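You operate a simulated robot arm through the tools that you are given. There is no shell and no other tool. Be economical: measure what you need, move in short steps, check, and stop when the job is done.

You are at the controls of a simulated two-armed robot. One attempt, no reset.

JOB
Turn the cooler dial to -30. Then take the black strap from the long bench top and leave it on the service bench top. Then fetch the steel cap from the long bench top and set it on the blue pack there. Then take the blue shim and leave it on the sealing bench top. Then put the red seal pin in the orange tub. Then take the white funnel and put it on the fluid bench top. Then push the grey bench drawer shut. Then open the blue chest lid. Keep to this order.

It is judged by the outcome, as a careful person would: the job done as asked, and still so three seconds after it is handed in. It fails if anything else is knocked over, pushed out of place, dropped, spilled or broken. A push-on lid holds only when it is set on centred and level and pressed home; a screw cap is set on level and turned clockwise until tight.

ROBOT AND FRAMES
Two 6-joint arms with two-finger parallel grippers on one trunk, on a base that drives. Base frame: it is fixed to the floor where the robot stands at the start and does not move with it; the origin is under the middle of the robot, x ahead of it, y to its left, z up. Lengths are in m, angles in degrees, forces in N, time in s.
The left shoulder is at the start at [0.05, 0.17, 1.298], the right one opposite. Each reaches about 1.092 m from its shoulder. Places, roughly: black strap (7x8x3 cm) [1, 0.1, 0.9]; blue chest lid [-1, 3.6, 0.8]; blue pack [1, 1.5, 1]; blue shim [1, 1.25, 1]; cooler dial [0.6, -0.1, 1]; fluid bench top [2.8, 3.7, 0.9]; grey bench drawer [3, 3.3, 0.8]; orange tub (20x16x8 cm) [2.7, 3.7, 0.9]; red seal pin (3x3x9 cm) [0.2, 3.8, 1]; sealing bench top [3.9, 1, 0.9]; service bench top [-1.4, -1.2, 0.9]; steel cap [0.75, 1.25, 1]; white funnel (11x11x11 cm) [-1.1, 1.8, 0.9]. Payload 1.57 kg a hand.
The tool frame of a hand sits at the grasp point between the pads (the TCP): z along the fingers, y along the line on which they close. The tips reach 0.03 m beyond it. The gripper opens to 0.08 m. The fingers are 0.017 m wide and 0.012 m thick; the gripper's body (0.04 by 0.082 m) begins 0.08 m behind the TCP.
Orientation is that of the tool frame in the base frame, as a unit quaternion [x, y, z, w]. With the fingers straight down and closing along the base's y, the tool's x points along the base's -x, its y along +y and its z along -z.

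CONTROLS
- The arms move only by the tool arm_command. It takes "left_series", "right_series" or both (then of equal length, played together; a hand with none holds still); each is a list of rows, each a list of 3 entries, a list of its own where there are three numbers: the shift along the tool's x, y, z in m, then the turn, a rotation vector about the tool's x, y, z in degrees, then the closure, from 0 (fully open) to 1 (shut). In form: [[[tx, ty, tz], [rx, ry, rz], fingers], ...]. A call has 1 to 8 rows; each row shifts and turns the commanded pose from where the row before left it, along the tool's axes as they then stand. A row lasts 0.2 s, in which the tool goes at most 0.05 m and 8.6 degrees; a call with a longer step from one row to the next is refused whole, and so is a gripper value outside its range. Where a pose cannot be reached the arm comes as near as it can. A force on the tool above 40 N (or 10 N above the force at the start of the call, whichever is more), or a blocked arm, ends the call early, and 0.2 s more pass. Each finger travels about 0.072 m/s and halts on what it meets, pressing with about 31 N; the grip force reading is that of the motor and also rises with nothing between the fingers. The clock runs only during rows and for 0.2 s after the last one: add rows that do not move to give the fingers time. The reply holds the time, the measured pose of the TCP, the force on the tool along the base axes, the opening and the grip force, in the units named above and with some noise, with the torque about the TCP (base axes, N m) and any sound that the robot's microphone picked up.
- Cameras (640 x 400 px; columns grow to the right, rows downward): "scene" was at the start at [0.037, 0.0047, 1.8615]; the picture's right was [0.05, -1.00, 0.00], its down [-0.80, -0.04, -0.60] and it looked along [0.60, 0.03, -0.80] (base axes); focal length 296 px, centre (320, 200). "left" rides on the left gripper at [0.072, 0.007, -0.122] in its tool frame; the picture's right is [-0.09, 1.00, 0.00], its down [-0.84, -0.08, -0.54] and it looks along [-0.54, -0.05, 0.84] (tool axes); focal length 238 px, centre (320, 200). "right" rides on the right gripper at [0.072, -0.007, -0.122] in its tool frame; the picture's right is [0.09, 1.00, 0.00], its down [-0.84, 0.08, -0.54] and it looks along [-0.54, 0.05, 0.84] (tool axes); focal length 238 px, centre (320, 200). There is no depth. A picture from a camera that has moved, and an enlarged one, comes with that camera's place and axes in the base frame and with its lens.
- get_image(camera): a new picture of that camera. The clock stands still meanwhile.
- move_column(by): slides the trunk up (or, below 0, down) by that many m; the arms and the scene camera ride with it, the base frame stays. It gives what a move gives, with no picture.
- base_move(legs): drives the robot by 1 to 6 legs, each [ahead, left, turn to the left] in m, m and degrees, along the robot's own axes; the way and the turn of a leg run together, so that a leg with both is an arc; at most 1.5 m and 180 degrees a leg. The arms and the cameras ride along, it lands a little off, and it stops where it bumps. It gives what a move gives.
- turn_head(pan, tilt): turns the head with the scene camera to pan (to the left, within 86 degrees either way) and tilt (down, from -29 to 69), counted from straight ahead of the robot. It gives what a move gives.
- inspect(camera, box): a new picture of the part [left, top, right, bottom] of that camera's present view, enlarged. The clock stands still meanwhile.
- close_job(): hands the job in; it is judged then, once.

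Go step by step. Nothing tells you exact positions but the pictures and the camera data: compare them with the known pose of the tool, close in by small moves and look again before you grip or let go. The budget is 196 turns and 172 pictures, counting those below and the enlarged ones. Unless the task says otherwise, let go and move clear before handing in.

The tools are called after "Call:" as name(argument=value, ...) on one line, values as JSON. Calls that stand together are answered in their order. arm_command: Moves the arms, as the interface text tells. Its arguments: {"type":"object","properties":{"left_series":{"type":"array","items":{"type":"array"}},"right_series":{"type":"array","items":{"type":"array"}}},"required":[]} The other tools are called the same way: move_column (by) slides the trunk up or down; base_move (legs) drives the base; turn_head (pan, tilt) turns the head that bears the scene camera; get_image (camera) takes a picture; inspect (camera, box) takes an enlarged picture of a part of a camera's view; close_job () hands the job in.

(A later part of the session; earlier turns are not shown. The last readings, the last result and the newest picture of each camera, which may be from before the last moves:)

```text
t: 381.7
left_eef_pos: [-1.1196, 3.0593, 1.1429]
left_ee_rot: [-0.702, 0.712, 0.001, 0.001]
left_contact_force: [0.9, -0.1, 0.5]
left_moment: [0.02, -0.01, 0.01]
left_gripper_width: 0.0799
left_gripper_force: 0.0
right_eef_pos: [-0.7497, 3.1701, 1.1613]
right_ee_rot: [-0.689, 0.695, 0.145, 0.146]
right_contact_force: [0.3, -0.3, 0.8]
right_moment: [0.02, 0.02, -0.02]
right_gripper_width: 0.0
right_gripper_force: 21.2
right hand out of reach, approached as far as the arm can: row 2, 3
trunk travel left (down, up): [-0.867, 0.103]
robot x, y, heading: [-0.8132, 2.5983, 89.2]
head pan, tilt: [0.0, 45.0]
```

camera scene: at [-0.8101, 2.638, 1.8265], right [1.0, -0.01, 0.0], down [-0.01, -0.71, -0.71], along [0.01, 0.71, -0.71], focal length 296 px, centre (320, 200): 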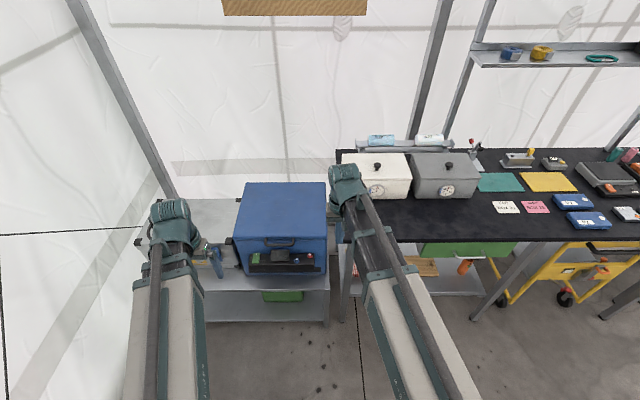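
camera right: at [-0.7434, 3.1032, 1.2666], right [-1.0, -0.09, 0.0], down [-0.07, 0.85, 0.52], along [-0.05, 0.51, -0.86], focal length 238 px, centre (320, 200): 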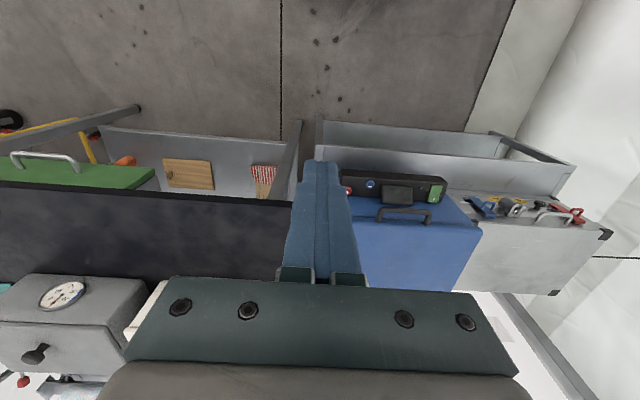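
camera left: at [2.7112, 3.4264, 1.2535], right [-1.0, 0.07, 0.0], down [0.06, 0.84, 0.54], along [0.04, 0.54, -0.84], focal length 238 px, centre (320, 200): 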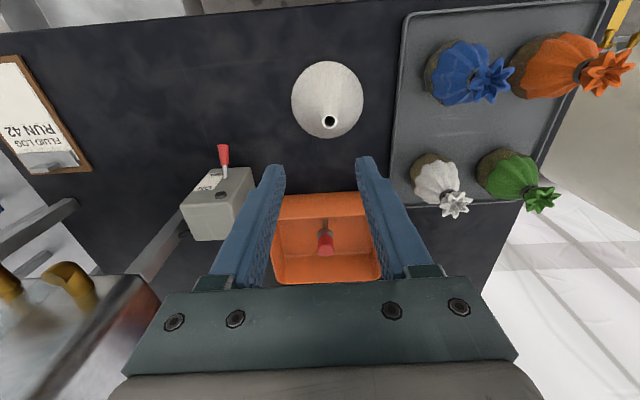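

The wrist can tilt (pivot ≈0.22 above the TCP). The handle bar is near (-0.97,3.40,0.795), hinge ≈0.36 behind. I'll use the left hand with fingers pointing forward, closed, to lift under the bar. First move it in line, high up.

Call:
arm_command(left_series=[[[-0.038, -0.02, 0], [0, 0, 0], 1], [[-0.038, -0.02, 0], [0, 0, 0], 1], [[-0.038, -0.02, 0], [0, 0, 0], 1], [[-0.038, -0.02, 0], [0, 0, 0], 1], [[-0.038, -0.02, 0], [0, 0, 0], 1], [[-0.038, -0.02, 0], [0, 0, 0], 1], [[-0.038, -0.02, 0], [0, 0, 0], 1]], right_series=[[[0, -0.02, 0], [0, 8, 0], 1], [[0, -0.02, 0], [0, 8, 0], 1], [[0, -0.02, 0], [0, 7.5, 0], 1], [[0, 0, 0], [0, 0, 0], 1], [[0, 0, 0], [0, 0, 0], 1], [[0, 0, 0], [0, 0, 0], 1], [[0, 0, 0], [0, 0, 0], 1]])

Call:
arm_command(left_series=[[[0, 0, 0], [0, -8.5, 0], 1], [[0, 0, 0], [0, -8.5, 0], 1], [[0, 0, 0], [0, -8.5, 0], 1], [[0, 0, 0], [0, -8.5, 0], 1], [[0, 0, 0], [0, -8.5, 0], 1], [[0, 0, 0], [0, -8.5, 0], 1], [[0, 0, 0], [0, -8.5, 0], 1], [[0, 0, 0], [0, -8.5, 0], 1]])

```text
t: 383.3
left_eef_pos: [-0.9759, 3.3254, 1.1409]
left_ee_rot: [-0.703, 0.712, 0.0, 0.0]
left_contact_force: [0.0, 0.1, -0.6]
left_moment: [-0.03, 0.02, 0.04]
left_gripper_width: 0.0
left_gripper_force: 21.5
right_eef_pos: [-0.6893, 3.171, 1.1415]
right_ee_rot: [-0.706, 0.709, 0.002, 0.001]
right_contact_force: [0.1, 1.3, 0.0]
right_moment: [0.02, 0.0, -0.03]
right_gripper_width: 0.0001
right_gripper_force: 21.7
right hand out of reach, approached as far as the arm can: row 1, 2
trunk travel left (down, up): [-0.867, 0.103]
robot x, y, heading: [-0.8146, 2.5949, 89.4]
head pan, tilt: [0.0, 45.0]
```

```text
t: 385.1
left_eef_pos: [-0.977, 3.3224, 1.2804]
left_ee_rot: [-0.583, 0.59, 0.392, 0.398]
left_contact_force: [0.5, -0.5, -0.1]
left_moment: [-0.02, -0.01, 0.01]
left_gripper_width: 0.0001
left_gripper_force: 21.1
left hand out of reach, approached as far as the arm can: row 2, 3, 4, 5, 6, 7, 8
right_eef_pos: [-0.6907, 3.1699, 1.1421]
right_ee_rot: [-0.706, 0.709, 0.002, 0.001]
right_contact_force: [0.9, -0.1, 0.5]
right_moment: [0.05, -0.02, 0.0]
right_gripper_width: 0.0001
right_gripper_force: 21.4
trunk travel left (down, up): [-0.867, 0.103]
robot x, y, heading: [-0.8136, 2.5953, 89.6]
head pan, tilt: [0.0, 45.0]
```

Call:
arm_command(left_series=[[[0, 0, 0], [0, -8.5, 0], 1], [[0, 0, 0], [0, -8.5, 0], 1]])

Call:
move_column(by=-0.3)

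Call:
get_image(camera="scene")

```text
t: 385.7
left_eef_pos: [-0.9768, 3.3246, 1.3423]
left_ee_rot: [-0.518, 0.524, 0.475, 0.481]
left_contact_force: [0.8, 0.3, 0.7]
left_moment: [-0.01, 0.03, 0.0]
left_gripper_width: 0.0003
left_gripper_force: 21.1
left hand out of reach, approached as far as the arm can: row 1, 2
right_eef_pos: [-0.6896, 3.1712, 1.1425]
right_ee_rot: [-0.705, 0.709, 0.002, 0.0]
right_contact_force: [-0.7, -0.4, 0.4]
right_moment: [0.0, -0.01, -0.02]
right_gripper_width: 0.0
right_gripper_force: 21.0
trunk travel left (down, up): [-0.867, 0.103]
robot x, y, heading: [-0.812, 2.5982, 89.3]
head pan, tilt: [0.0, 45.0]
```

```text
t: 388.7
left_eef_pos: [-0.9767, 3.3239, 1.0423]
left_ee_rot: [-0.519, 0.524, 0.475, 0.48]
left_contact_force: [0.1, -0.7, -0.5]
left_moment: [0.0, 0.04, 0.02]
left_gripper_width: 0.0
left_gripper_force: 20.5
right_eef_pos: [-0.6887, 3.1711, 0.8419]
right_ee_rot: [-0.705, 0.71, 0.002, 0.0]
right_contact_force: [-0.1, -0.4, -0.6]
right_moment: [-0.01, 0.04, 0.01]
right_gripper_width: 0.0
right_gripper_force: 21.4
trunk travel left (down, up): [-0.567, 0.403]
robot x, y, heading: [-0.8156, 2.5944, 88.9]
head pan, tilt: [0.0, 45.0]
```

```text
25 pictures are left
camera scene: at [-0.8101, 2.6379, 1.5266], right [1.0, -0.01, 0.0], down [-0.01, -0.71, -0.71], along [0.01, 0.71, -0.71], focal length 296 px, centre (320, 200)
```

scene: 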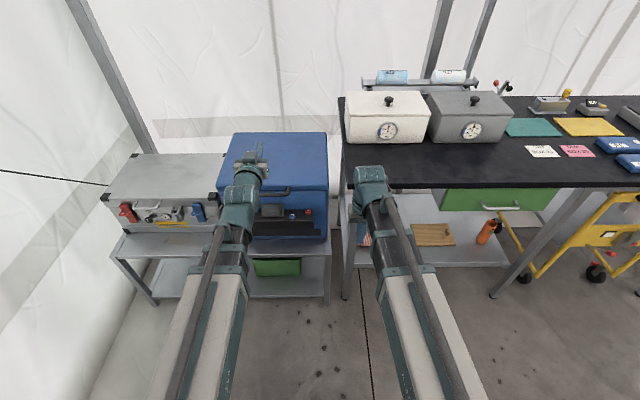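

Call:
move_column(by=-0.2)

Call:
inspect(camera="scene", box=[200, 100, 360, 200])

Call:
get_image(camera="left")

```text
t: 390.9
left_eef_pos: [-0.9771, 3.3239, 0.8425]
left_ee_rot: [-0.519, 0.524, 0.475, 0.48]
left_contact_force: [-0.4, 0.5, 0.3]
left_moment: [0.01, -0.01, 0.01]
left_gripper_width: 0.0001
left_gripper_force: 21.0
right_eef_pos: [-0.6893, 3.1706, 0.6428]
right_ee_rot: [-0.705, 0.709, 0.002, 0.0]
right_contact_force: [0.4, -0.7, -0.1]
right_moment: [0.0, -0.01, -0.01]
right_gripper_width: 0.0
right_gripper_force: 21.4
trunk travel left (down, up): [-0.367, 0.603]
robot x, y, heading: [-0.8121, 2.594, 89.2]
head pan, tilt: [0.0, 45.0]
```

```text
4.00 times, centred on (280, 150) of scene
camera zoom: at [-0.8101, 2.6379, 1.3266], right [1.0, -0.01, 0.0], down [-0.01, -0.71, -0.71], along [0.01, 0.71, -0.71], focal length 1184 px, centre (480, 400)
```

zoom: 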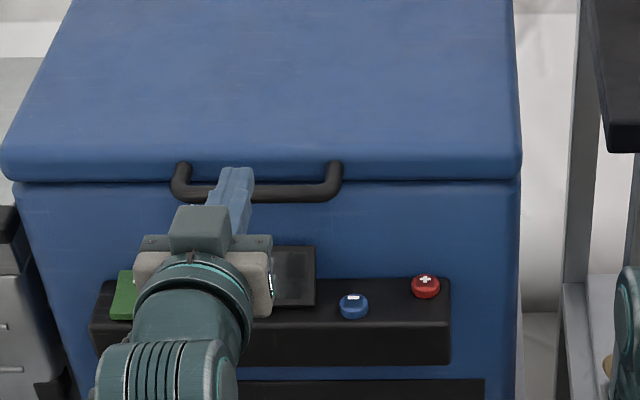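

```text
23 pictures are left
camera left: at [-0.9864, 3.1965, 0.7835], right [-1.0, 0.02, 0.09], down [0.07, -0.47, 0.88], along [0.06, 0.88, 0.46], focal length 238 px, centre (320, 200)
```

left: 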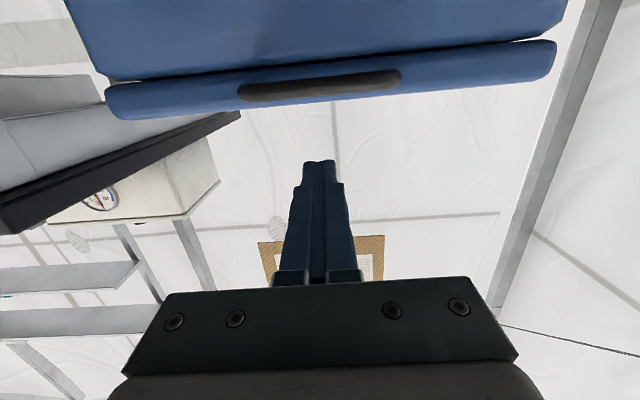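

The bar is at z≈0.79 in line with the fingers. I lower to z≈0.757 and advance under the bar.

Call:
move_column(by=-0.086)

Call:
arm_command(left_series=[[[0, 0, 0.022], [0, 0, 0], 1], [[0, 0, 0.022], [0, 0, 0], 1], [[0, 0, 0.021], [0, 0, 0], 1]])

Call:
get_image(camera="left")

Call:
inspect(camera="scene", box=[220, 60, 340, 160])

```text
t: 392.1
left_eef_pos: [-0.9771, 3.3239, 0.757]
left_ee_rot: [-0.519, 0.524, 0.474, 0.48]
left_contact_force: [-0.2, -0.2, 0.2]
left_moment: [0.02, 0.0, -0.01]
left_gripper_width: 0.0002
left_gripper_force: 21.5
right_eef_pos: [-0.6903, 3.1698, 0.556]
right_ee_rot: [-0.705, 0.709, 0.002, 0.001]
right_contact_force: [-0.4, 0.0, -0.3]
right_moment: [0.01, -0.04, -0.04]
right_gripper_width: 0.0
right_gripper_force: 21.7
trunk travel left (down, up): [-0.281, 0.689]
robot x, y, heading: [-0.8142, 2.5925, 89.1]
head pan, tilt: [0.0, 45.0]
```

```text
t: 392.9
left_eef_pos: [-0.9765, 3.388, 0.7569]
left_ee_rot: [-0.519, 0.525, 0.474, 0.481]
left_contact_force: [0.7, 0.6, -0.4]
left_moment: [0.03, 0.01, 0.0]
left_gripper_width: 0.0
left_gripper_force: 21.1
left hand out of reach, approached as far as the arm can: row 2
right_eef_pos: [-0.6897, 3.1705, 0.5571]
right_ee_rot: [-0.706, 0.709, 0.002, 0.001]
right_contact_force: [-0.3, 0.2, 0.2]
right_moment: [-0.02, 0.01, 0.01]
right_gripper_width: 0.0
right_gripper_force: 21.6
trunk travel left (down, up): [-0.281, 0.689]
robot x, y, heading: [-0.8126, 2.5966, 89.4]
head pan, tilt: [0.0, 45.0]
```

```text
22 pictures are left
camera left: at [-0.9859, 3.2613, 0.6974], right [-1.0, 0.02, 0.09], down [0.07, -0.47, 0.88], along [0.06, 0.88, 0.46], focal length 238 px, centre (320, 200)
```

left: 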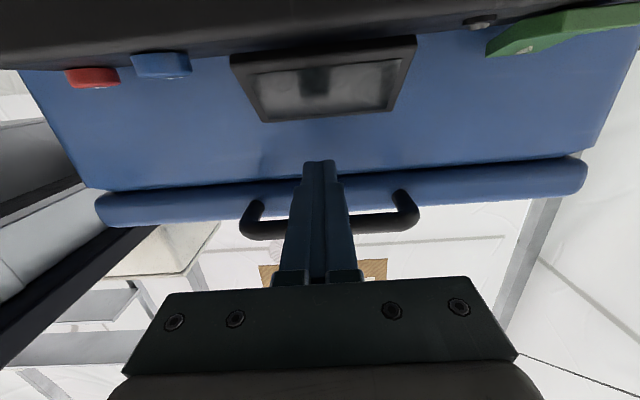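

```text
4.00 times, centred on (280, 110) of scene
camera zoom: at [-0.8101, 2.6379, 1.2405], right [1.0, -0.01, 0.0], down [-0.01, -0.71, -0.71], along [0.01, 0.71, -0.71], focal length 1184 px, centre (480, 560)
```

zoom: 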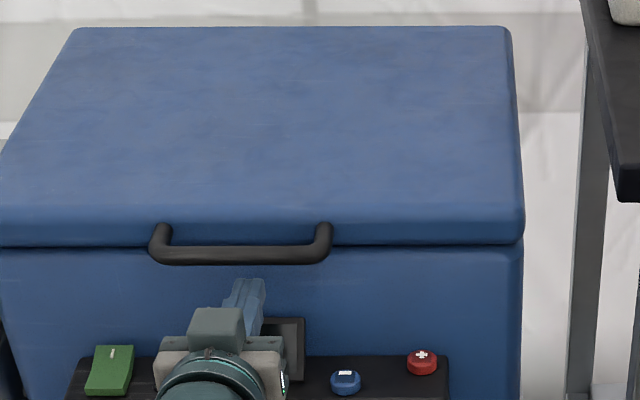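

The fingertips are under the bar. I start lifting with the trunk.

Call:
move_column(by=0.04)

Call:
move_column(by=0.04)

Call:
inspect(camera="scene", box=[200, 60, 360, 160])

```text
t: 393.7
left_eef_pos: [-0.9771, 3.3883, 0.7967]
left_ee_rot: [-0.519, 0.525, 0.474, 0.481]
left_contact_force: [-0.1, 0.0, -2.6]
left_moment: [-0.06, 0.0, -0.02]
left_gripper_width: 0.0001
left_gripper_force: 21.3
right_eef_pos: [-0.69, 3.1707, 0.5956]
right_ee_rot: [-0.705, 0.709, 0.002, 0.001]
right_contact_force: [-0.2, 0.8, 0.0]
right_moment: [-0.03, 0.03, 0.04]
right_gripper_width: 0.0
right_gripper_force: 21.2
trunk travel left (down, up): [-0.321, 0.649]
robot x, y, heading: [-0.8116, 2.5941, 89.3]
head pan, tilt: [0.0, 45.0]
```

```text
t: 394.6
left_eef_pos: [-0.9767, 3.3885, 0.8368]
left_ee_rot: [-0.519, 0.525, 0.474, 0.48]
left_contact_force: [-0.4, -1.1, -2.0]
left_moment: [-0.04, 0.02, -0.02]
left_gripper_width: 0.0002
left_gripper_force: 21.2
right_eef_pos: [-0.6897, 3.1708, 0.6362]
right_ee_rot: [-0.705, 0.709, 0.002, 0.001]
right_contact_force: [0.2, 0.1, -0.3]
right_moment: [0.01, 0.0, 0.0]
right_gripper_width: 0.0001
right_gripper_force: 21.4
trunk travel left (down, up): [-0.361, 0.609]
robot x, y, heading: [-0.812, 2.5951, 89.3]
head pan, tilt: [0.0, 45.0]
```

```text
4.00 times, centred on (280, 110) of scene
camera zoom: at [-0.8101, 2.6381, 1.3205], right [1.0, -0.01, 0.0], down [-0.01, -0.71, -0.71], along [0.01, 0.71, -0.71], focal length 1184 px, centre (480, 560)
```

zoom: 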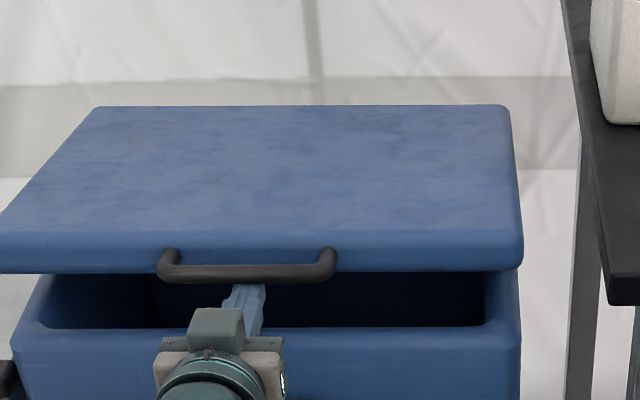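

The lid is rising easily. I continue along the arc: up and gradually forward.

Call:
move_column(by=0.05)

Call:
arm_command(left_series=[[[0, 0, 0.018], [0, 0, 0], 1]])

Call:
move_column(by=0.05)

Call:
arm_command(left_series=[[[0, 0, 0.022], [0, 0, 0], 1]])

Call:
move_column(by=0.045)

Call:
arm_command(left_series=[[[0, 0, 0.015], [0, 0, 0], 1], [[0, 0, 0.015], [0, 0, 0], 1]])

Call:
inspect(camera="scene", box=[180, 40, 380, 165])

```text
t: 395.5
left_eef_pos: [-0.9768, 3.3886, 0.8859]
left_ee_rot: [-0.519, 0.525, 0.474, 0.48]
left_contact_force: [-0.5, -1.8, -1.5]
left_moment: [-0.07, 0.03, 0.0]
left_gripper_width: 0.0
left_gripper_force: 21.9
right_eef_pos: [-0.69, 3.1706, 0.6855]
right_ee_rot: [-0.706, 0.708, 0.002, 0.0]
right_contact_force: [0.2, -0.4, -1.0]
right_moment: [-0.01, -0.02, -0.01]
right_gripper_width: 0.0001
right_gripper_force: 21.5
trunk travel left (down, up): [-0.411, 0.559]
robot x, y, heading: [-0.8149, 2.5954, 89.4]
head pan, tilt: [0.0, 45.0]
```

```text
t: 395.9
left_eef_pos: [-0.9777, 3.4067, 0.8855]
left_ee_rot: [-0.52, 0.526, 0.473, 0.479]
left_contact_force: [0.8, 0.4, -1.3]
left_moment: [-0.06, -0.02, -0.02]
left_gripper_width: 0.0
left_gripper_force: 21.1
right_eef_pos: [-0.6899, 3.1727, 0.6862]
right_ee_rot: [-0.706, 0.709, 0.002, 0.0]
right_contact_force: [0.0, -0.4, -0.3]
right_moment: [-0.03, 0.04, 0.05]
right_gripper_width: 0.0
right_gripper_force: 21.7
trunk travel left (down, up): [-0.411, 0.559]
robot x, y, heading: [-0.8147, 2.592, 89.3]
head pan, tilt: [0.0, 45.0]
```

```text
t: 396.8
left_eef_pos: [-0.9763, 3.4054, 0.9358]
left_ee_rot: [-0.52, 0.525, 0.474, 0.479]
left_contact_force: [0.5, -1.6, -1.7]
left_moment: [0.0, -0.01, 0.02]
left_gripper_width: 0.0001
left_gripper_force: 21.2
right_eef_pos: [-0.689, 3.1709, 0.7364]
right_ee_rot: [-0.705, 0.709, 0.001, 0.0]
right_contact_force: [-0.5, 0.2, 0.3]
right_moment: [-0.01, 0.01, 0.03]
right_gripper_width: 0.0
right_gripper_force: 21.4
trunk travel left (down, up): [-0.461, 0.509]
robot x, y, heading: [-0.815, 2.5958, 89.0]
head pan, tilt: [0.0, 45.0]
```

```text
t: 397.2
left_eef_pos: [-0.9771, 3.4274, 0.9348]
left_ee_rot: [-0.521, 0.526, 0.473, 0.478]
left_contact_force: [0.2, 0.5, -2.3]
left_moment: [-0.03, 0.03, 0.0]
left_gripper_width: 0.0001
left_gripper_force: 21.3
right_eef_pos: [-0.6898, 3.1718, 0.7356]
right_ee_rot: [-0.705, 0.709, 0.002, 0.0]
right_contact_force: [-0.8, 0.3, 0.7]
right_moment: [-0.02, 0.0, 0.0]
right_gripper_width: 0.0
right_gripper_force: 21.0
trunk travel left (down, up): [-0.461, 0.509]
robot x, y, heading: [-0.811, 2.598, 88.9]
head pan, tilt: [0.0, 45.0]
```

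```text
t: 398.1
left_eef_pos: [-0.9775, 3.4267, 0.9807]
left_ee_rot: [-0.52, 0.526, 0.473, 0.479]
left_contact_force: [0.5, -5.1, 1.1]
left_moment: [0.05, 0.02, -0.01]
left_gripper_width: 0.0
left_gripper_force: 21.4
right_eef_pos: [-0.6898, 3.1697, 0.7822]
right_ee_rot: [-0.705, 0.709, 0.002, 0.001]
right_contact_force: [-1.0, 0.3, 0.1]
right_moment: [-0.01, 0.03, 0.0]
right_gripper_width: 0.0003
right_gripper_force: 21.8
trunk travel left (down, up): [-0.506, 0.464]
robot x, y, heading: [-0.8165, 2.5972, 89.4]
head pan, tilt: [0.0, 45.0]
```

```text
t: 398.7
left_eef_pos: [-0.976, 3.4584, 0.9795]
left_ee_rot: [-0.521, 0.527, 0.472, 0.478]
left_contact_force: [-0.5, -0.4, -3.0]
left_moment: [-0.03, -0.02, 0.0]
left_gripper_width: 0.0
left_gripper_force: 21.3
right_eef_pos: [-0.6888, 3.1717, 0.7808]
right_ee_rot: [-0.705, 0.709, 0.002, 0.0]
right_contact_force: [-0.3, 0.0, 0.6]
right_moment: [0.02, 0.01, -0.01]
right_gripper_width: 0.0
right_gripper_force: 21.1
trunk travel left (down, up): [-0.506, 0.464]
robot x, y, heading: [-0.8126, 2.5929, 89.6]
head pan, tilt: [0.0, 45.0]
```

```text
3.20 times, centred on (280, 102) of scene
camera zoom: at [-0.8101, 2.6383, 1.4655], right [1.0, -0.01, 0.0], down [-0.01, -0.71, -0.71], along [0.01, 0.71, -0.71], focal length 947 px, centre (448, 512)
```

zoom: 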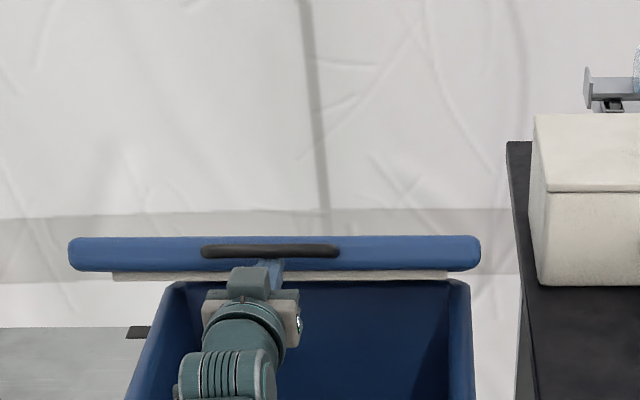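

Call:
move_column(by=0.04)

Call:
arm_command(left_series=[[[0, 0, 0.017], [0, 0, 0], 1], [[0, 0, 0.017], [0, 0, 0], 1]])

Call:
move_column(by=0.035)

Call:
arm_command(left_series=[[[0, 0, 0.02], [0, 0, 0], 1], [[0, 0, 0.02], [0, 0, 0], 1]])

Call:
move_column(by=0.03)

Call:
arm_command(left_series=[[[0, 0, 0.02], [0, 0, 0], 1], [[0, 0, 0.025], [0, 0, 0], 1]])

Call:
inspect(camera="scene", box=[180, 40, 380, 165])

```text
t: 399.5
left_eef_pos: [-0.9778, 3.4569, 1.0201]
left_ee_rot: [-0.521, 0.527, 0.472, 0.478]
left_contact_force: [0.4, -0.7, -0.1]
left_moment: [-0.05, 0.02, 0.03]
left_gripper_width: 0.0
left_gripper_force: 21.3
right_eef_pos: [-0.689, 3.1703, 0.8219]
right_ee_rot: [-0.706, 0.709, 0.002, 0.001]
right_contact_force: [-0.8, -0.5, -0.4]
right_moment: [0.0, -0.03, -0.01]
right_gripper_width: 0.0
right_gripper_force: 21.2
trunk travel left (down, up): [-0.546, 0.424]
robot x, y, heading: [-0.8141, 2.5948, 89.4]
head pan, tilt: [0.0, 45.0]
```

```text
t: 400.1
left_eef_pos: [-0.9768, 3.4918, 1.0192]
left_ee_rot: [-0.521, 0.527, 0.471, 0.478]
left_contact_force: [-0.2, 1.7, -3.4]
left_moment: [0.01, 0.01, 0.01]
left_gripper_width: 0.0
left_gripper_force: 21.1
right_eef_pos: [-0.6905, 3.1712, 0.8224]
right_ee_rot: [-0.705, 0.709, 0.002, 0.001]
right_contact_force: [0.0, 0.7, 0.2]
right_moment: [0.02, 0.0, 0.03]
right_gripper_width: 0.0
right_gripper_force: 21.6
trunk travel left (down, up): [-0.546, 0.424]
robot x, y, heading: [-0.812, 2.5945, 89.4]
head pan, tilt: [0.0, 45.0]
```

```text
t: 400.9
left_eef_pos: [-0.977, 3.4904, 1.055]
left_ee_rot: [-0.521, 0.527, 0.472, 0.477]
left_contact_force: [-0.2, -0.7, -0.6]
left_moment: [-0.03, -0.04, -0.02]
left_gripper_width: 0.0002
left_gripper_force: 21.2
right_eef_pos: [-0.6904, 3.1708, 0.8563]
right_ee_rot: [-0.705, 0.709, 0.002, 0.0]
right_contact_force: [0.2, 0.1, 0.4]
right_moment: [-0.04, 0.01, 0.0]
right_gripper_width: 0.0
right_gripper_force: 21.6
trunk travel left (down, up): [-0.581, 0.389]
robot x, y, heading: [-0.8143, 2.5928, 89.1]
head pan, tilt: [0.0, 45.0]
```

```text
t: 401.5
left_eef_pos: [-0.977, 3.5314, 1.0548]
left_ee_rot: [-0.521, 0.527, 0.472, 0.478]
left_contact_force: [-0.5, -7.2, 6.5]
left_moment: [0.12, -0.02, -0.01]
left_gripper_width: 0.0
left_gripper_force: 21.4
left hand out of reach, approached as far as the arm can: row 2
right_eef_pos: [-0.6892, 3.1697, 0.857]
right_ee_rot: [-0.706, 0.709, 0.003, 0.001]
right_contact_force: [-0.1, 0.1, 0.2]
right_moment: [0.01, -0.01, -0.01]
right_gripper_width: 0.0
right_gripper_force: 21.0
trunk travel left (down, up): [-0.581, 0.389]
robot x, y, heading: [-0.8191, 2.5939, 89.6]
head pan, tilt: [0.0, 45.0]
```

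```text
t: 402.2
left_eef_pos: [-0.9756, 3.5291, 1.085]
left_ee_rot: [-0.52, 0.528, 0.471, 0.479]
left_contact_force: [0.1, -0.3, -0.2]
left_moment: [0.02, 0.02, -0.02]
left_gripper_width: 0.0
left_gripper_force: 21.8
right_eef_pos: [-0.6883, 3.17, 0.8875]
right_ee_rot: [-0.705, 0.709, 0.003, 0.001]
right_contact_force: [-0.3, 0.3, 0.2]
right_moment: [0.03, 0.02, 0.02]
right_gripper_width: 0.0001
right_gripper_force: 21.2
trunk travel left (down, up): [-0.611, 0.359]
robot x, y, heading: [-0.8121, 2.5947, 89.3]
head pan, tilt: [0.0, 45.0]
```

```text
t: 402.9
left_eef_pos: [-0.9756, 3.5726, 1.0883]
left_ee_rot: [-0.52, 0.526, 0.473, 0.478]
left_contact_force: [-1.4, -12.6, 20.1]
left_moment: [0.45, 0.07, -0.09]
left_gripper_width: 0.0
left_gripper_force: 21.7
left hand out of reach, approached as far as the arm can: row 2
right_eef_pos: [-0.6897, 3.168, 0.8876]
right_ee_rot: [-0.705, 0.709, 0.003, 0.003]
right_contact_force: [-0.8, 1.1, 0.1]
right_moment: [0.01, -0.01, -0.03]
right_gripper_width: 0.0
right_gripper_force: 21.2
trunk travel left (down, up): [-0.611, 0.359]
robot x, y, heading: [-0.8168, 2.5938, 89.2]
head pan, tilt: [0.0, 45.0]
```

```text
3.20 times, centred on (280, 102) of scene
camera zoom: at [-0.8097, 2.6334, 1.5711], right [1.0, -0.01, 0.0], down [-0.01, -0.71, -0.71], along [0.01, 0.71, -0.71], focal length 947 px, centre (448, 512)
```

zoom: 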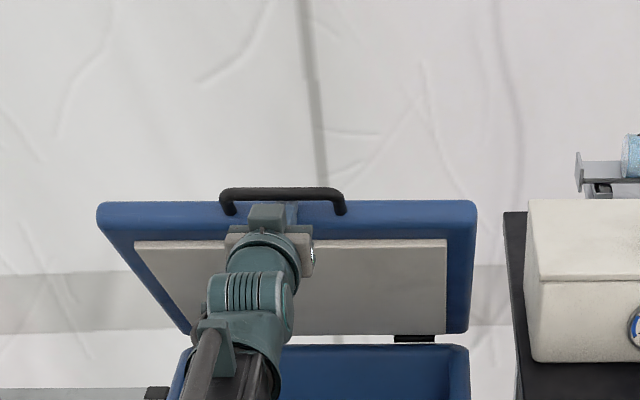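

The lid is at about 58°, finger now within the handle loop. I'll slide the finger through so the gripper body pushes the lid on, easing upward at the same time.

Call:
move_column(by=0.01)

Call:
arm_command(left_series=[[[0, 0, 0.015], [0, 0, 0], 1], [[0, 0, 0.015], [0, 0, 0], 1], [[0, 0, 0.015], [0, 0, 0], 1]])

Call:
inspect(camera="scene", box=[180, 40, 380, 165])

```text
t: 403.4
left_eef_pos: [-0.9752, 3.5771, 1.0924]
left_ee_rot: [-0.523, 0.529, 0.469, 0.476]
left_contact_force: [-1.2, 0.7, -2.0]
left_moment: [0.01, -0.01, -0.03]
left_gripper_width: 0.0
left_gripper_force: 21.2
right_eef_pos: [-0.6895, 3.1714, 0.8954]
right_ee_rot: [-0.705, 0.709, 0.001, 0.001]
right_contact_force: [-0.1, 0.4, 0.2]
right_moment: [0.03, -0.01, -0.02]
right_gripper_width: 0.0
right_gripper_force: 21.1
trunk travel left (down, up): [-0.621, 0.349]
robot x, y, heading: [-0.8175, 2.5962, 89.6]
head pan, tilt: [0.0, 45.0]
```

```text
t: 404.0
left_eef_pos: [-0.974, 3.5948, 1.1008]
left_ee_rot: [-0.518, 0.523, 0.477, 0.481]
left_contact_force: [1.6, -13.8, 25.2]
left_moment: [0.57, 0.01, -0.09]
left_gripper_width: 0.0
left_gripper_force: 21.4
left hand out of reach, approached as far as the arm can: row 3
right_eef_pos: [-0.6897, 3.1678, 0.8981]
right_ee_rot: [-0.705, 0.709, 0.004, 0.002]
right_contact_force: [-0.3, -0.7, -0.8]
right_moment: [0.04, 0.0, 0.01]
right_gripper_width: 0.0001
right_gripper_force: 21.2
trunk travel left (down, up): [-0.621, 0.349]
robot x, y, heading: [-0.8115, 2.5956, 89.4]
head pan, tilt: [0.0, 45.0]
stopped in row 3 (left hand): the force on the tool passed its limit at 44 N (the readings are from after the stop); the commanded pose is now the measured one
```

```text
3.20 times, centred on (280, 102) of scene
camera zoom: at [-0.8093, 2.6314, 1.581], right [1.0, -0.01, 0.0], down [-0.01, -0.7, -0.71], along [0.01, 0.71, -0.7], focal length 947 px, centre (448, 512)
```

zoom: 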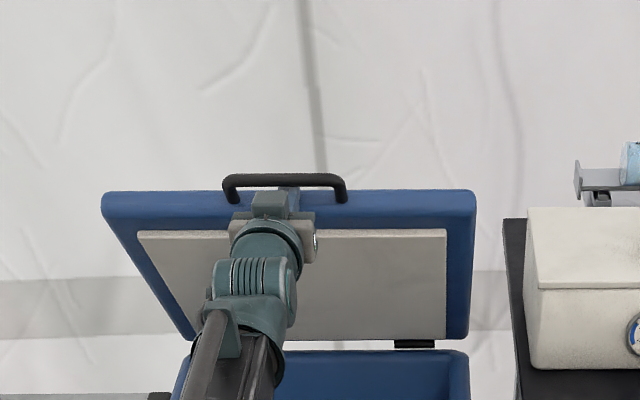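

Alternating small raises and pushes works; I continue in small increments.

Call:
move_column(by=0.012)

Call:
arm_command(left_series=[[[0, 0, 0.015], [0, 0, 0], 1], [[0, 0, 0.008], [0, 0, 0], 1]])

Call:
move_column(by=0.01)

Call:
arm_command(left_series=[[[0, 0, 0.015], [0, 0, 0], 1], [[0, 0, 0.01], [0, 0, 0], 1]])

Call:
move_column(by=0.008)

Call:
arm_command(left_series=[[[0, 0, 0.015], [0, 0, 0], 1], [[0, 0, 0.01], [0, 0, 0], 1]])

Call:
inspect(camera="scene", box=[180, 30, 380, 155])

```text
t: 404.6
left_eef_pos: [-0.9761, 3.6015, 1.1064]
left_ee_rot: [-0.521, 0.526, 0.473, 0.478]
left_contact_force: [0.0, 0.8, -0.4]
left_moment: [0.03, 0.02, 0.02]
left_gripper_width: 0.0
left_gripper_force: 21.1
right_eef_pos: [-0.6909, 3.171, 0.9076]
right_ee_rot: [-0.705, 0.71, 0.002, 0.0]
right_contact_force: [-0.3, 0.3, -0.7]
right_moment: [-0.02, 0.0, -0.02]
right_gripper_width: 0.0
right_gripper_force: 21.1
trunk travel left (down, up): [-0.633, 0.337]
robot x, y, heading: [-0.8133, 2.5995, 89.6]
head pan, tilt: [0.0, 45.0]
```

```text
t: 405.2
left_eef_pos: [-0.9761, 3.6183, 1.1136]
left_ee_rot: [-0.518, 0.522, 0.478, 0.481]
left_contact_force: [-1.8, -14.5, 29.1]
left_moment: [0.72, 0.22, -0.3]
left_gripper_width: 0.0
left_gripper_force: 21.5
right_eef_pos: [-0.6901, 3.1675, 0.9099]
right_ee_rot: [-0.705, 0.709, 0.004, 0.002]
right_contact_force: [1.2, -0.4, -0.1]
right_moment: [0.01, 0.01, 0.0]
right_gripper_width: 0.0
right_gripper_force: 21.1
trunk travel left (down, up): [-0.633, 0.337]
robot x, y, heading: [-0.8129, 2.5944, 89.1]
head pan, tilt: [0.0, 45.0]
```

```text
t: 405.8
left_eef_pos: [-0.976, 3.6244, 1.1158]
left_ee_rot: [-0.521, 0.527, 0.472, 0.478]
left_contact_force: [-0.9, -0.7, 1.9]
left_moment: [0.01, 0.04, 0.01]
left_gripper_width: 0.0001
left_gripper_force: 20.7
right_eef_pos: [-0.6903, 3.1703, 0.9176]
right_ee_rot: [-0.706, 0.709, 0.002, 0.001]
right_contact_force: [0.3, -0.4, 0.1]
right_moment: [0.04, 0.04, 0.04]
right_gripper_width: 0.0
right_gripper_force: 21.5
trunk travel left (down, up): [-0.643, 0.327]
robot x, y, heading: [-0.8131, 2.5955, 89.4]
head pan, tilt: [0.0, 45.0]
```

```text
t: 406.4
left_eef_pos: [-0.976, 3.644, 1.1236]
left_ee_rot: [-0.517, 0.523, 0.477, 0.481]
left_contact_force: [-2.3, -11.8, 32.7]
left_moment: [0.83, 0.26, -0.41]
left_gripper_width: 0.0
left_gripper_force: 20.9
right_eef_pos: [-0.6902, 3.1676, 0.9209]
right_ee_rot: [-0.705, 0.709, 0.004, 0.003]
right_contact_force: [0.2, 0.0, 0.0]
right_moment: [0.01, 0.01, -0.01]
right_gripper_width: 0.0001
right_gripper_force: 21.6
trunk travel left (down, up): [-0.643, 0.327]
robot x, y, heading: [-0.8164, 2.5967, 89.2]
head pan, tilt: [0.0, 45.0]
```

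```text
t: 407.0
left_eef_pos: [-0.9756, 3.6469, 1.1255]
left_ee_rot: [-0.521, 0.526, 0.473, 0.478]
left_contact_force: [-2.2, -3.4, 11.9]
left_moment: [0.28, 0.0, 0.14]
left_gripper_width: 0.0001
left_gripper_force: 21.4
right_eef_pos: [-0.6901, 3.169, 0.9266]
right_ee_rot: [-0.705, 0.709, 0.003, 0.002]
right_contact_force: [0.3, 0.1, -0.6]
right_moment: [-0.02, 0.0, -0.02]
right_gripper_width: 0.0
right_gripper_force: 21.3
trunk travel left (down, up): [-0.651, 0.319]
robot x, y, heading: [-0.8143, 2.5962, 89.4]
head pan, tilt: [0.0, 45.0]
```

```text
t: 407.6
left_eef_pos: [-0.9757, 3.6689, 1.1329]
left_ee_rot: [-0.517, 0.523, 0.477, 0.481]
left_contact_force: [-3.8, -10.9, 36.1]
left_moment: [0.94, 0.19, -0.32]
left_gripper_width: 0.0
left_gripper_force: 21.7
right_eef_pos: [-0.6908, 3.167, 0.9285]
right_ee_rot: [-0.705, 0.709, 0.005, 0.002]
right_contact_force: [0.2, -0.1, 0.6]
right_moment: [0.01, 0.01, 0.0]
right_gripper_width: 0.0002
right_gripper_force: 21.5
trunk travel left (down, up): [-0.651, 0.319]
robot x, y, heading: [-0.8109, 2.5968, 89.3]
head pan, tilt: [0.0, 45.0]
```

```text
3.20 times, centred on (280, 92) of scene
camera zoom: at [-0.8098, 2.6307, 1.6111], right [1.0, -0.01, 0.0], down [-0.01, -0.7, -0.71], along [0.01, 0.71, -0.7], focal length 947 px, centre (448, 544)
```

zoom: 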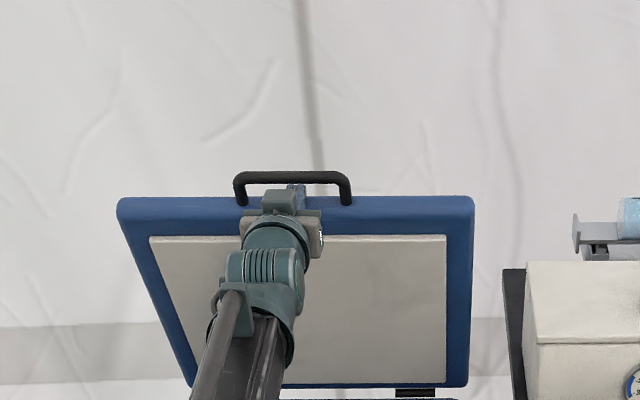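

Call:
move_column(by=0.014)

Call:
arm_command(left_series=[[[0, 0, 0.015], [0, 0, 0], 1], [[0, 0, 0.015], [0, 0, 0], 1]])

Call:
move_column(by=0.006)

Call:
arm_command(left_series=[[[0, 0, 0.015], [0, 0, 0], 1], [[0, 0, 0.015], [0, 0, 0], 1]])

Call:
inspect(camera="scene", box=[180, 30, 380, 155])

Call:
get_image(camera="left")

```text
t: 408.2
left_eef_pos: [-0.9739, 3.6747, 1.1369]
left_ee_rot: [-0.521, 0.528, 0.472, 0.477]
left_contact_force: [1.0, 0.3, 0.1]
left_moment: [-0.01, 0.01, -0.02]
left_gripper_width: 0.0
left_gripper_force: 20.9
right_eef_pos: [-0.6895, 3.1706, 0.941]
right_ee_rot: [-0.705, 0.709, 0.002, 0.0]
right_contact_force: [-0.1, -0.1, 0.0]
right_moment: [0.01, -0.03, 0.02]
right_gripper_width: 0.0
right_gripper_force: 21.6
trunk travel left (down, up): [-0.665, 0.305]
robot x, y, heading: [-0.8119, 2.5975, 89.1]
head pan, tilt: [0.0, 45.0]
```

```text
t: 408.8
left_eef_pos: [-0.9754, 3.7046, 1.1373]
left_ee_rot: [-0.522, 0.528, 0.471, 0.477]
left_contact_force: [0.2, 0.8, -2.6]
left_moment: [-0.02, 0.02, 0.03]
left_gripper_width: 0.0
left_gripper_force: 21.3
right_eef_pos: [-0.6905, 3.1705, 0.9407]
right_ee_rot: [-0.705, 0.709, 0.001, 0.001]
right_contact_force: [0.1, 0.2, -1.0]
right_moment: [-0.02, -0.01, 0.02]
right_gripper_width: 0.0002
right_gripper_force: 21.9
trunk travel left (down, up): [-0.665, 0.305]
robot x, y, heading: [-0.8217, 2.5963, 89.4]
head pan, tilt: [0.0, 45.0]
```

```text
t: 409.4
left_eef_pos: [-0.9746, 3.7085, 1.1384]
left_ee_rot: [-0.523, 0.53, 0.469, 0.475]
left_contact_force: [0.5, 7.4, -25.9]
left_moment: [0.22, 0.17, 0.03]
left_gripper_width: 0.0
left_gripper_force: 20.7
right_eef_pos: [-0.6908, 3.1736, 0.9441]
right_ee_rot: [-0.705, 0.709, 0.001, 0.0]
right_contact_force: [0.4, 0.2, 0.8]
right_moment: [-0.01, 0.02, -0.03]
right_gripper_width: 0.0
right_gripper_force: 20.9
trunk travel left (down, up): [-0.671, 0.299]
robot x, y, heading: [-0.8129, 2.5944, 89.4]
head pan, tilt: [0.0, 45.0]
```

```text
t: 410.0
left_eef_pos: [-0.9749, 3.7339, 1.1445]
left_ee_rot: [-0.521, 0.527, 0.472, 0.477]
left_contact_force: [-0.3, 0.9, 0.3]
left_moment: [0.01, -0.01, 0.05]
left_gripper_width: 0.0
left_gripper_force: 21.1
right_eef_pos: [-0.6896, 3.1706, 0.9462]
right_ee_rot: [-0.705, 0.709, 0.003, 0.001]
right_contact_force: [-0.4, 0.0, -0.1]
right_moment: [-0.05, -0.02, 0.02]
right_gripper_width: 0.0001
right_gripper_force: 21.6
trunk travel left (down, up): [-0.671, 0.299]
robot x, y, heading: [-0.815, 2.5921, 89.4]
head pan, tilt: [0.0, 45.0]
```

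```text
3.20 times, centred on (280, 92) of scene
camera zoom: at [-0.8101, 2.6377, 1.6309], right [1.0, -0.01, 0.0], down [-0.01, -0.71, -0.71], along [0.01, 0.71, -0.71], focal length 947 px, centre (448, 544)
```

zoom: 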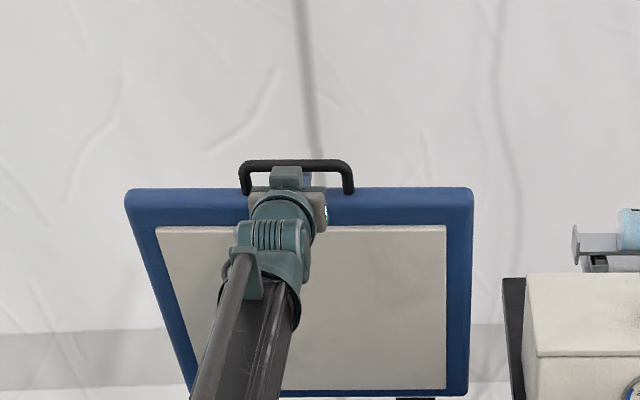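

```text
14 pictures are left
camera left: at [-0.9839, 3.6056, 1.0868], right [-1.0, 0.02, 0.09], down [0.07, -0.46, 0.89], along [0.06, 0.89, 0.45], focal length 238 px, centre (320, 200)
```

left: 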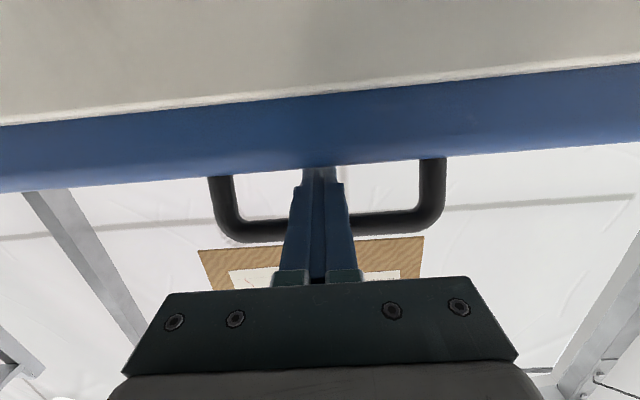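

The lid is nearly vertical; the arm is at its reach, so I drive the base slowly 0.12 ahead so the gripper body pushes it past vertical.

Call:
base_move(legs=[[0.12, 0, 0]])

Call:
inspect(camera="scene", box=[180, 10, 380, 135])

```text
t: 411.2
left_eef_pos: [-0.9722, 3.8555, 1.1431]
left_ee_rot: [-0.522, 0.528, 0.471, 0.476]
left_contact_force: [-0.2, -0.4, -0.2]
left_moment: [-0.01, 0.02, 0.0]
left_gripper_width: 0.0
left_gripper_force: 21.4
right_eef_pos: [-0.6874, 3.2915, 0.9456]
right_ee_rot: [-0.705, 0.709, 0.002, 0.001]
right_contact_force: [0.4, 0.8, -0.3]
right_moment: [0.0, 0.0, 0.0]
right_gripper_width: 0.0003
right_gripper_force: 21.7
trunk travel left (down, up): [-0.671, 0.299]
robot x, y, heading: [-0.811, 2.7137, 89.3]
head pan, tilt: [0.0, 45.0]
```

```text
3.20 times, centred on (280, 72) of scene
camera zoom: at [-0.8087, 2.7594, 1.6303], right [1.0, -0.01, 0.0], down [-0.01, -0.71, -0.71], along [0.01, 0.71, -0.71], focal length 947 px, centre (448, 608)
```

zoom: 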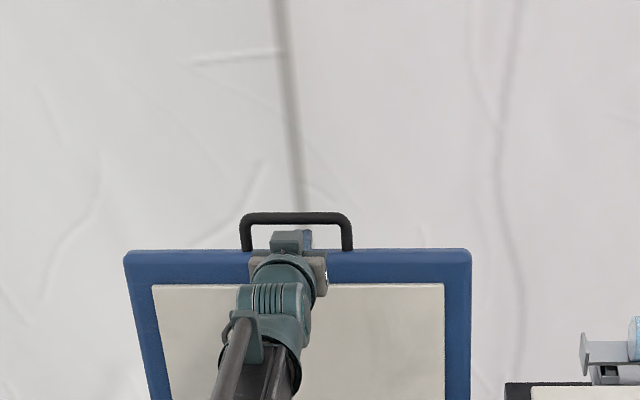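

The lid is now past vertical with no load on the hand. I back straight out and check that it stays.

Call:
base_move(legs=[[-0.3, 0, 0]])

Call:
get_image(camera="scene")

```text
t: 412.9
left_eef_pos: [-0.9465, 3.6455, 1.1427]
left_ee_rot: [-0.517, 0.535, 0.465, 0.48]
left_contact_force: [-0.4, 0.2, 0.6]
left_moment: [0.03, 0.0, 0.0]
left_gripper_width: 0.0
left_gripper_force: 21.1
right_eef_pos: [-0.6724, 3.0752, 0.946]
right_ee_rot: [-0.697, 0.717, 0.002, 0.001]
right_contact_force: [-0.2, -0.2, 0.0]
right_moment: [-0.01, 0.01, -0.03]
right_gripper_width: 0.0002
right_gripper_force: 21.3
trunk travel left (down, up): [-0.671, 0.299]
robot x, y, heading: [-0.8103, 2.5056, 88.0]
head pan, tilt: [0.0, 45.0]
stopped in leg 1: the robot was blocked; the commanded pose is now the measured one
```

```text
12 pictures are left
camera scene: at [-0.8055, 2.5476, 1.6304], right [1.0, -0.04, 0.0], down [-0.02, -0.71, -0.71], along [0.03, 0.71, -0.71], focal length 296 px, centre (320, 200)
```

scene: 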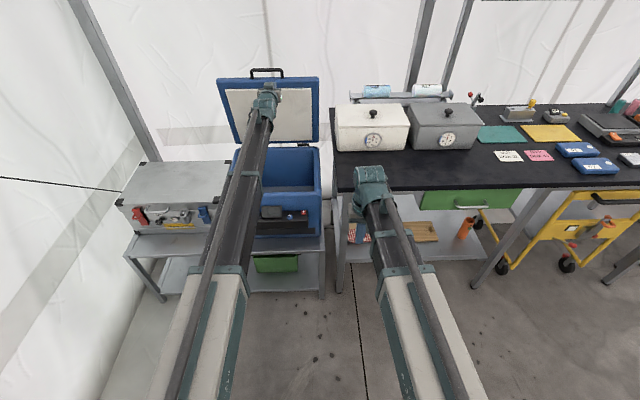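

The base touched something behind and stopped, so I stop backing. I retract the left hand instead, nudge forward slightly, and check the lid.

Call:
arm_command(left_series=[[[0, 0, -0.03], [0, 0, 0], 1], [[0, 0, -0.03], [0, 0, 0], 1], [[0, 0, -0.03], [0, 0, 0], 1], [[0, 0, -0.03], [0, 0, 0], 1], [[0, 0, -0.03], [0, 0, 0], 1], [[0, 0, -0.03], [0, 0, 0], 1], [[0, 0, 0], [0, 0, 0], 1]])

Call:
base_move(legs=[[0.04, 0, 1.5]])

Call:
inspect(camera="scene", box=[180, 30, 380, 155])

Call:
turn_head(pan=86, tilt=45)

Call:
get_image(camera="scene")

```text
t: 414.5
left_eef_pos: [-0.9517, 3.4659, 1.1434]
left_ee_rot: [-0.516, 0.533, 0.467, 0.481]
left_contact_force: [-0.5, 0.5, 0.4]
left_moment: [0.01, -0.02, -0.03]
left_gripper_width: 0.0003
left_gripper_force: 22.2
left hand out of reach, approached as far as the arm can: row 2, 4, 5, 6
right_eef_pos: [-0.6735, 3.0761, 0.9449]
right_ee_rot: [-0.697, 0.717, 0.002, 0.001]
right_contact_force: [-0.2, 0.1, -0.3]
right_moment: [-0.01, 0.06, 0.02]
right_gripper_width: 0.0
right_gripper_force: 21.0
trunk travel left (down, up): [-0.671, 0.299]
robot x, y, heading: [-0.8063, 2.5044, 88.2]
head pan, tilt: [0.0, 45.0]
```

```text
t: 415.4
left_eef_pos: [-0.9766, 3.5022, 1.1427]
left_ee_rot: [-0.523, 0.527, 0.473, 0.476]
left_contact_force: [-1.0, 0.5, 0.3]
left_moment: [0.01, 0.02, 0.02]
left_gripper_width: 0.0001
left_gripper_force: 20.5
right_eef_pos: [-0.6885, 3.119, 0.9454]
right_ee_rot: [-0.707, 0.708, 0.002, 0.0]
right_contact_force: [-0.2, 0.2, -0.2]
right_moment: [-0.08, 0.0, 0.03]
right_gripper_width: 0.0
right_gripper_force: 21.2
trunk travel left (down, up): [-0.671, 0.299]
robot x, y, heading: [-0.8076, 2.5448, 89.6]
head pan, tilt: [0.0, 45.0]
```

```text
3.20 times, centred on (280, 92) of scene
camera zoom: at [-0.8053, 2.5875, 1.6304], right [1.0, -0.01, 0.0], down [-0.01, -0.71, -0.71], along [0.01, 0.71, -0.71], focal length 947 px, centre (448, 544)
```

zoom: 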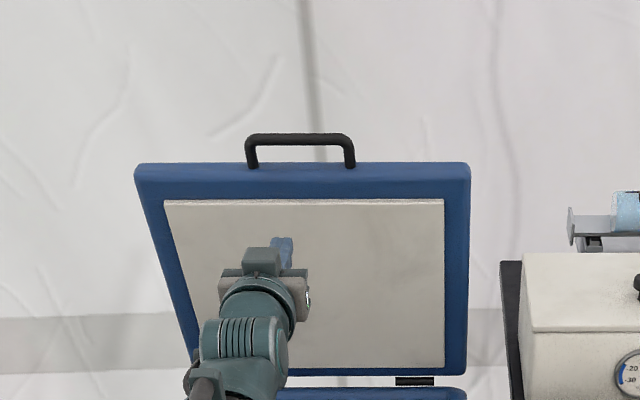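

```text
t: 417.0
left_eef_pos: [-0.9768, 3.5017, 1.1438]
left_ee_rot: [-0.523, 0.527, 0.472, 0.475]
left_contact_force: [0.1, -0.5, -0.3]
left_moment: [0.0, 0.01, -0.04]
left_gripper_width: 0.0001
left_gripper_force: 21.9
right_eef_pos: [-0.687, 3.1173, 0.9462]
right_ee_rot: [-0.707, 0.708, 0.002, 0.001]
right_contact_force: [-0.5, 0.1, -0.3]
right_moment: [0.0, 0.0, 0.05]
right_gripper_width: 0.0
right_gripper_force: 21.1
trunk travel left (down, up): [-0.671, 0.299]
robot x, y, heading: [-0.8054, 2.5447, 89.5]
head pan, tilt: [85.9, 45.0]
```

```text
10 pictures are left
camera scene: at [-0.887, 2.5115, 1.6305], right [0.08, 1.0, 0.0], down [0.7, -0.06, -0.71], along [-0.7, 0.06, -0.71], focal length 296 px, centre (320, 200)
```

scene: 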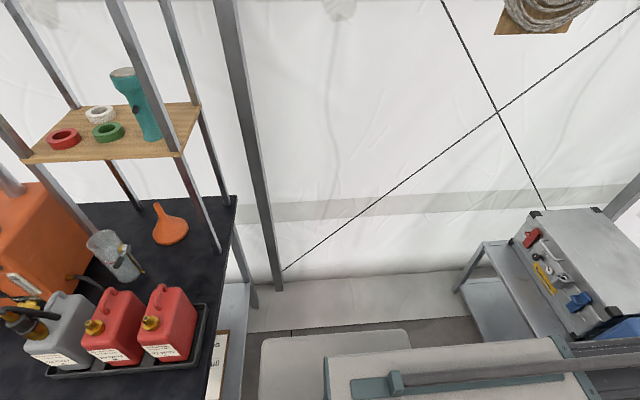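

Nothing on the bench behind was disturbed. I look at the lid again to see that it holds.

Call:
turn_head(pan=0, tilt=35)

Call:
inspect(camera="scene", box=[180, 60, 380, 210])

```text
t: 418.6
left_eef_pos: [-0.9775, 3.5005, 1.1431]
left_ee_rot: [-0.523, 0.526, 0.473, 0.475]
left_contact_force: [-0.8, 0.7, -0.9]
left_moment: [0.01, 0.02, 0.0]
left_gripper_width: 0.0
left_gripper_force: 21.3
right_eef_pos: [-0.6873, 3.1191, 0.9458]
right_ee_rot: [-0.707, 0.707, 0.002, 0.001]
right_contact_force: [1.3, -0.3, 0.2]
right_moment: [-0.01, 0.02, 0.0]
right_gripper_width: 0.0
right_gripper_force: 21.5
trunk travel left (down, up): [-0.671, 0.299]
robot x, y, heading: [-0.8086, 2.5421, 89.7]
head pan, tilt: [0.0, 35.0]
```

```text
2.67 times, centred on (280, 135) of scene
camera zoom: at [-0.8052, 2.593, 1.6453], right [1.0, -0.01, 0.0], down [0.0, -0.57, -0.82], along [0.01, 0.82, -0.57], focal length 789 px, centre (427, 373)
```

zoom: 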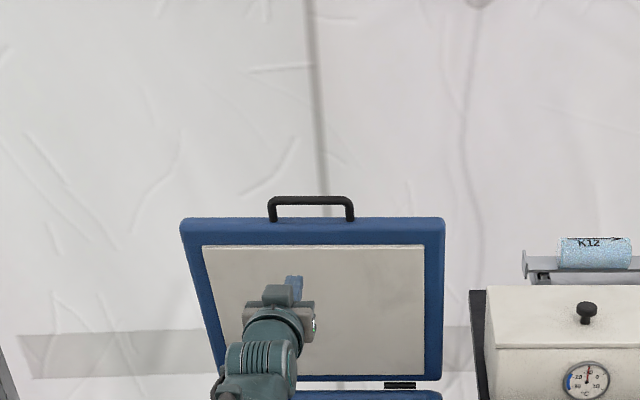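

The lid holds at about vertical. For security I push its inner face further back with the fingertips, a contact that cannot drag it back.

Call:
move_column(by=-0.08)

Call:
base_move(legs=[[0.13, 0, 0]])

Call:
arm_command(left_series=[[[0, 0, 0.025], [0, 0, 0], 1], [[0, 0, 0.025], [0, 0, 0], 1], [[0, 0, 0.025], [0, 0, 0], 1], [[0, 0, 0.025], [0, 0, 0], 1], [[0, 0, 0.025], [0, 0, 0], 1], [[0, 0, 0.025], [0, 0, 0], 1], [[0, 0, 0.02], [0, 0, 0], 1]])

Call:
inspect(camera="scene", box=[180, 60, 380, 210])

```text
t: 419.8
left_eef_pos: [-0.9773, 3.5013, 1.0643]
left_ee_rot: [-0.522, 0.527, 0.472, 0.476]
left_contact_force: [-0.6, -0.2, -0.3]
left_moment: [-0.03, 0.0, 0.06]
left_gripper_width: 0.0
left_gripper_force: 21.8
right_eef_pos: [-0.688, 3.1183, 0.8665]
right_ee_rot: [-0.706, 0.708, 0.001, 0.001]
right_contact_force: [-0.1, -0.5, 0.4]
right_moment: [-0.03, 0.0, 0.01]
right_gripper_width: 0.0002
right_gripper_force: 21.5
trunk travel left (down, up): [-0.591, 0.379]
robot x, y, heading: [-0.8053, 2.5476, 89.6]
head pan, tilt: [0.0, 35.0]
```

```text
t: 421.1
left_eef_pos: [-0.9749, 3.6326, 1.0627]
left_ee_rot: [-0.523, 0.527, 0.472, 0.476]
left_contact_force: [0.5, -0.5, 0.2]
left_moment: [0.02, 0.0, 0.0]
left_gripper_width: 0.0003
left_gripper_force: 21.4
right_eef_pos: [-0.686, 3.2505, 0.8663]
right_ee_rot: [-0.707, 0.707, 0.003, 0.0]
right_contact_force: [-0.2, 0.3, 0.3]
right_moment: [-0.04, 0.04, 0.0]
right_gripper_width: 0.0001
right_gripper_force: 21.6
trunk travel left (down, up): [-0.591, 0.379]
robot x, y, heading: [-0.8079, 2.6747, 89.5]
head pan, tilt: [0.0, 35.0]
```

```text
t: 422.6
left_eef_pos: [-0.9749, 3.8039, 1.0638]
left_ee_rot: [-0.523, 0.527, 0.472, 0.475]
left_contact_force: [-0.1, -0.8, 0.1]
left_moment: [-0.02, -0.03, -0.04]
left_gripper_width: 0.0001
left_gripper_force: 21.7
left hand out of reach, approached as far as the arm can: row 2, 4, 5, 7
right_eef_pos: [-0.6857, 3.2508, 0.8664]
right_ee_rot: [-0.707, 0.708, 0.001, 0.0]
right_contact_force: [0.0, 0.3, -0.2]
right_moment: [-0.05, -0.02, -0.02]
right_gripper_width: 0.0
right_gripper_force: 21.0
trunk travel left (down, up): [-0.591, 0.379]
robot x, y, heading: [-0.8058, 2.6755, 89.5]
head pan, tilt: [0.0, 35.0]
```

```text
2.67 times, centred on (280, 135) of scene
camera zoom: at [-0.804, 2.725, 1.5653], right [1.0, -0.01, 0.0], down [-0.01, -0.57, -0.82], along [0.01, 0.82, -0.57], focal length 789 px, centre (427, 373)
```

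zoom: 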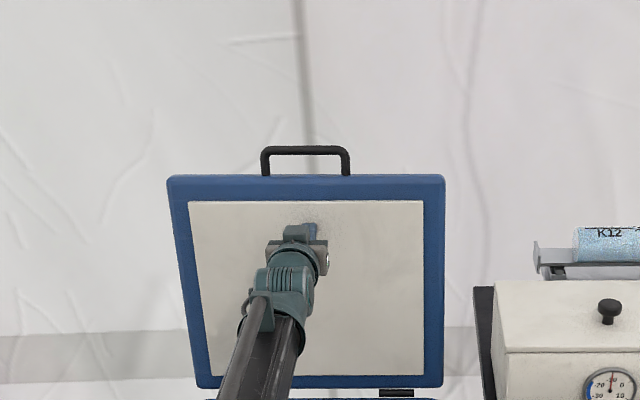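

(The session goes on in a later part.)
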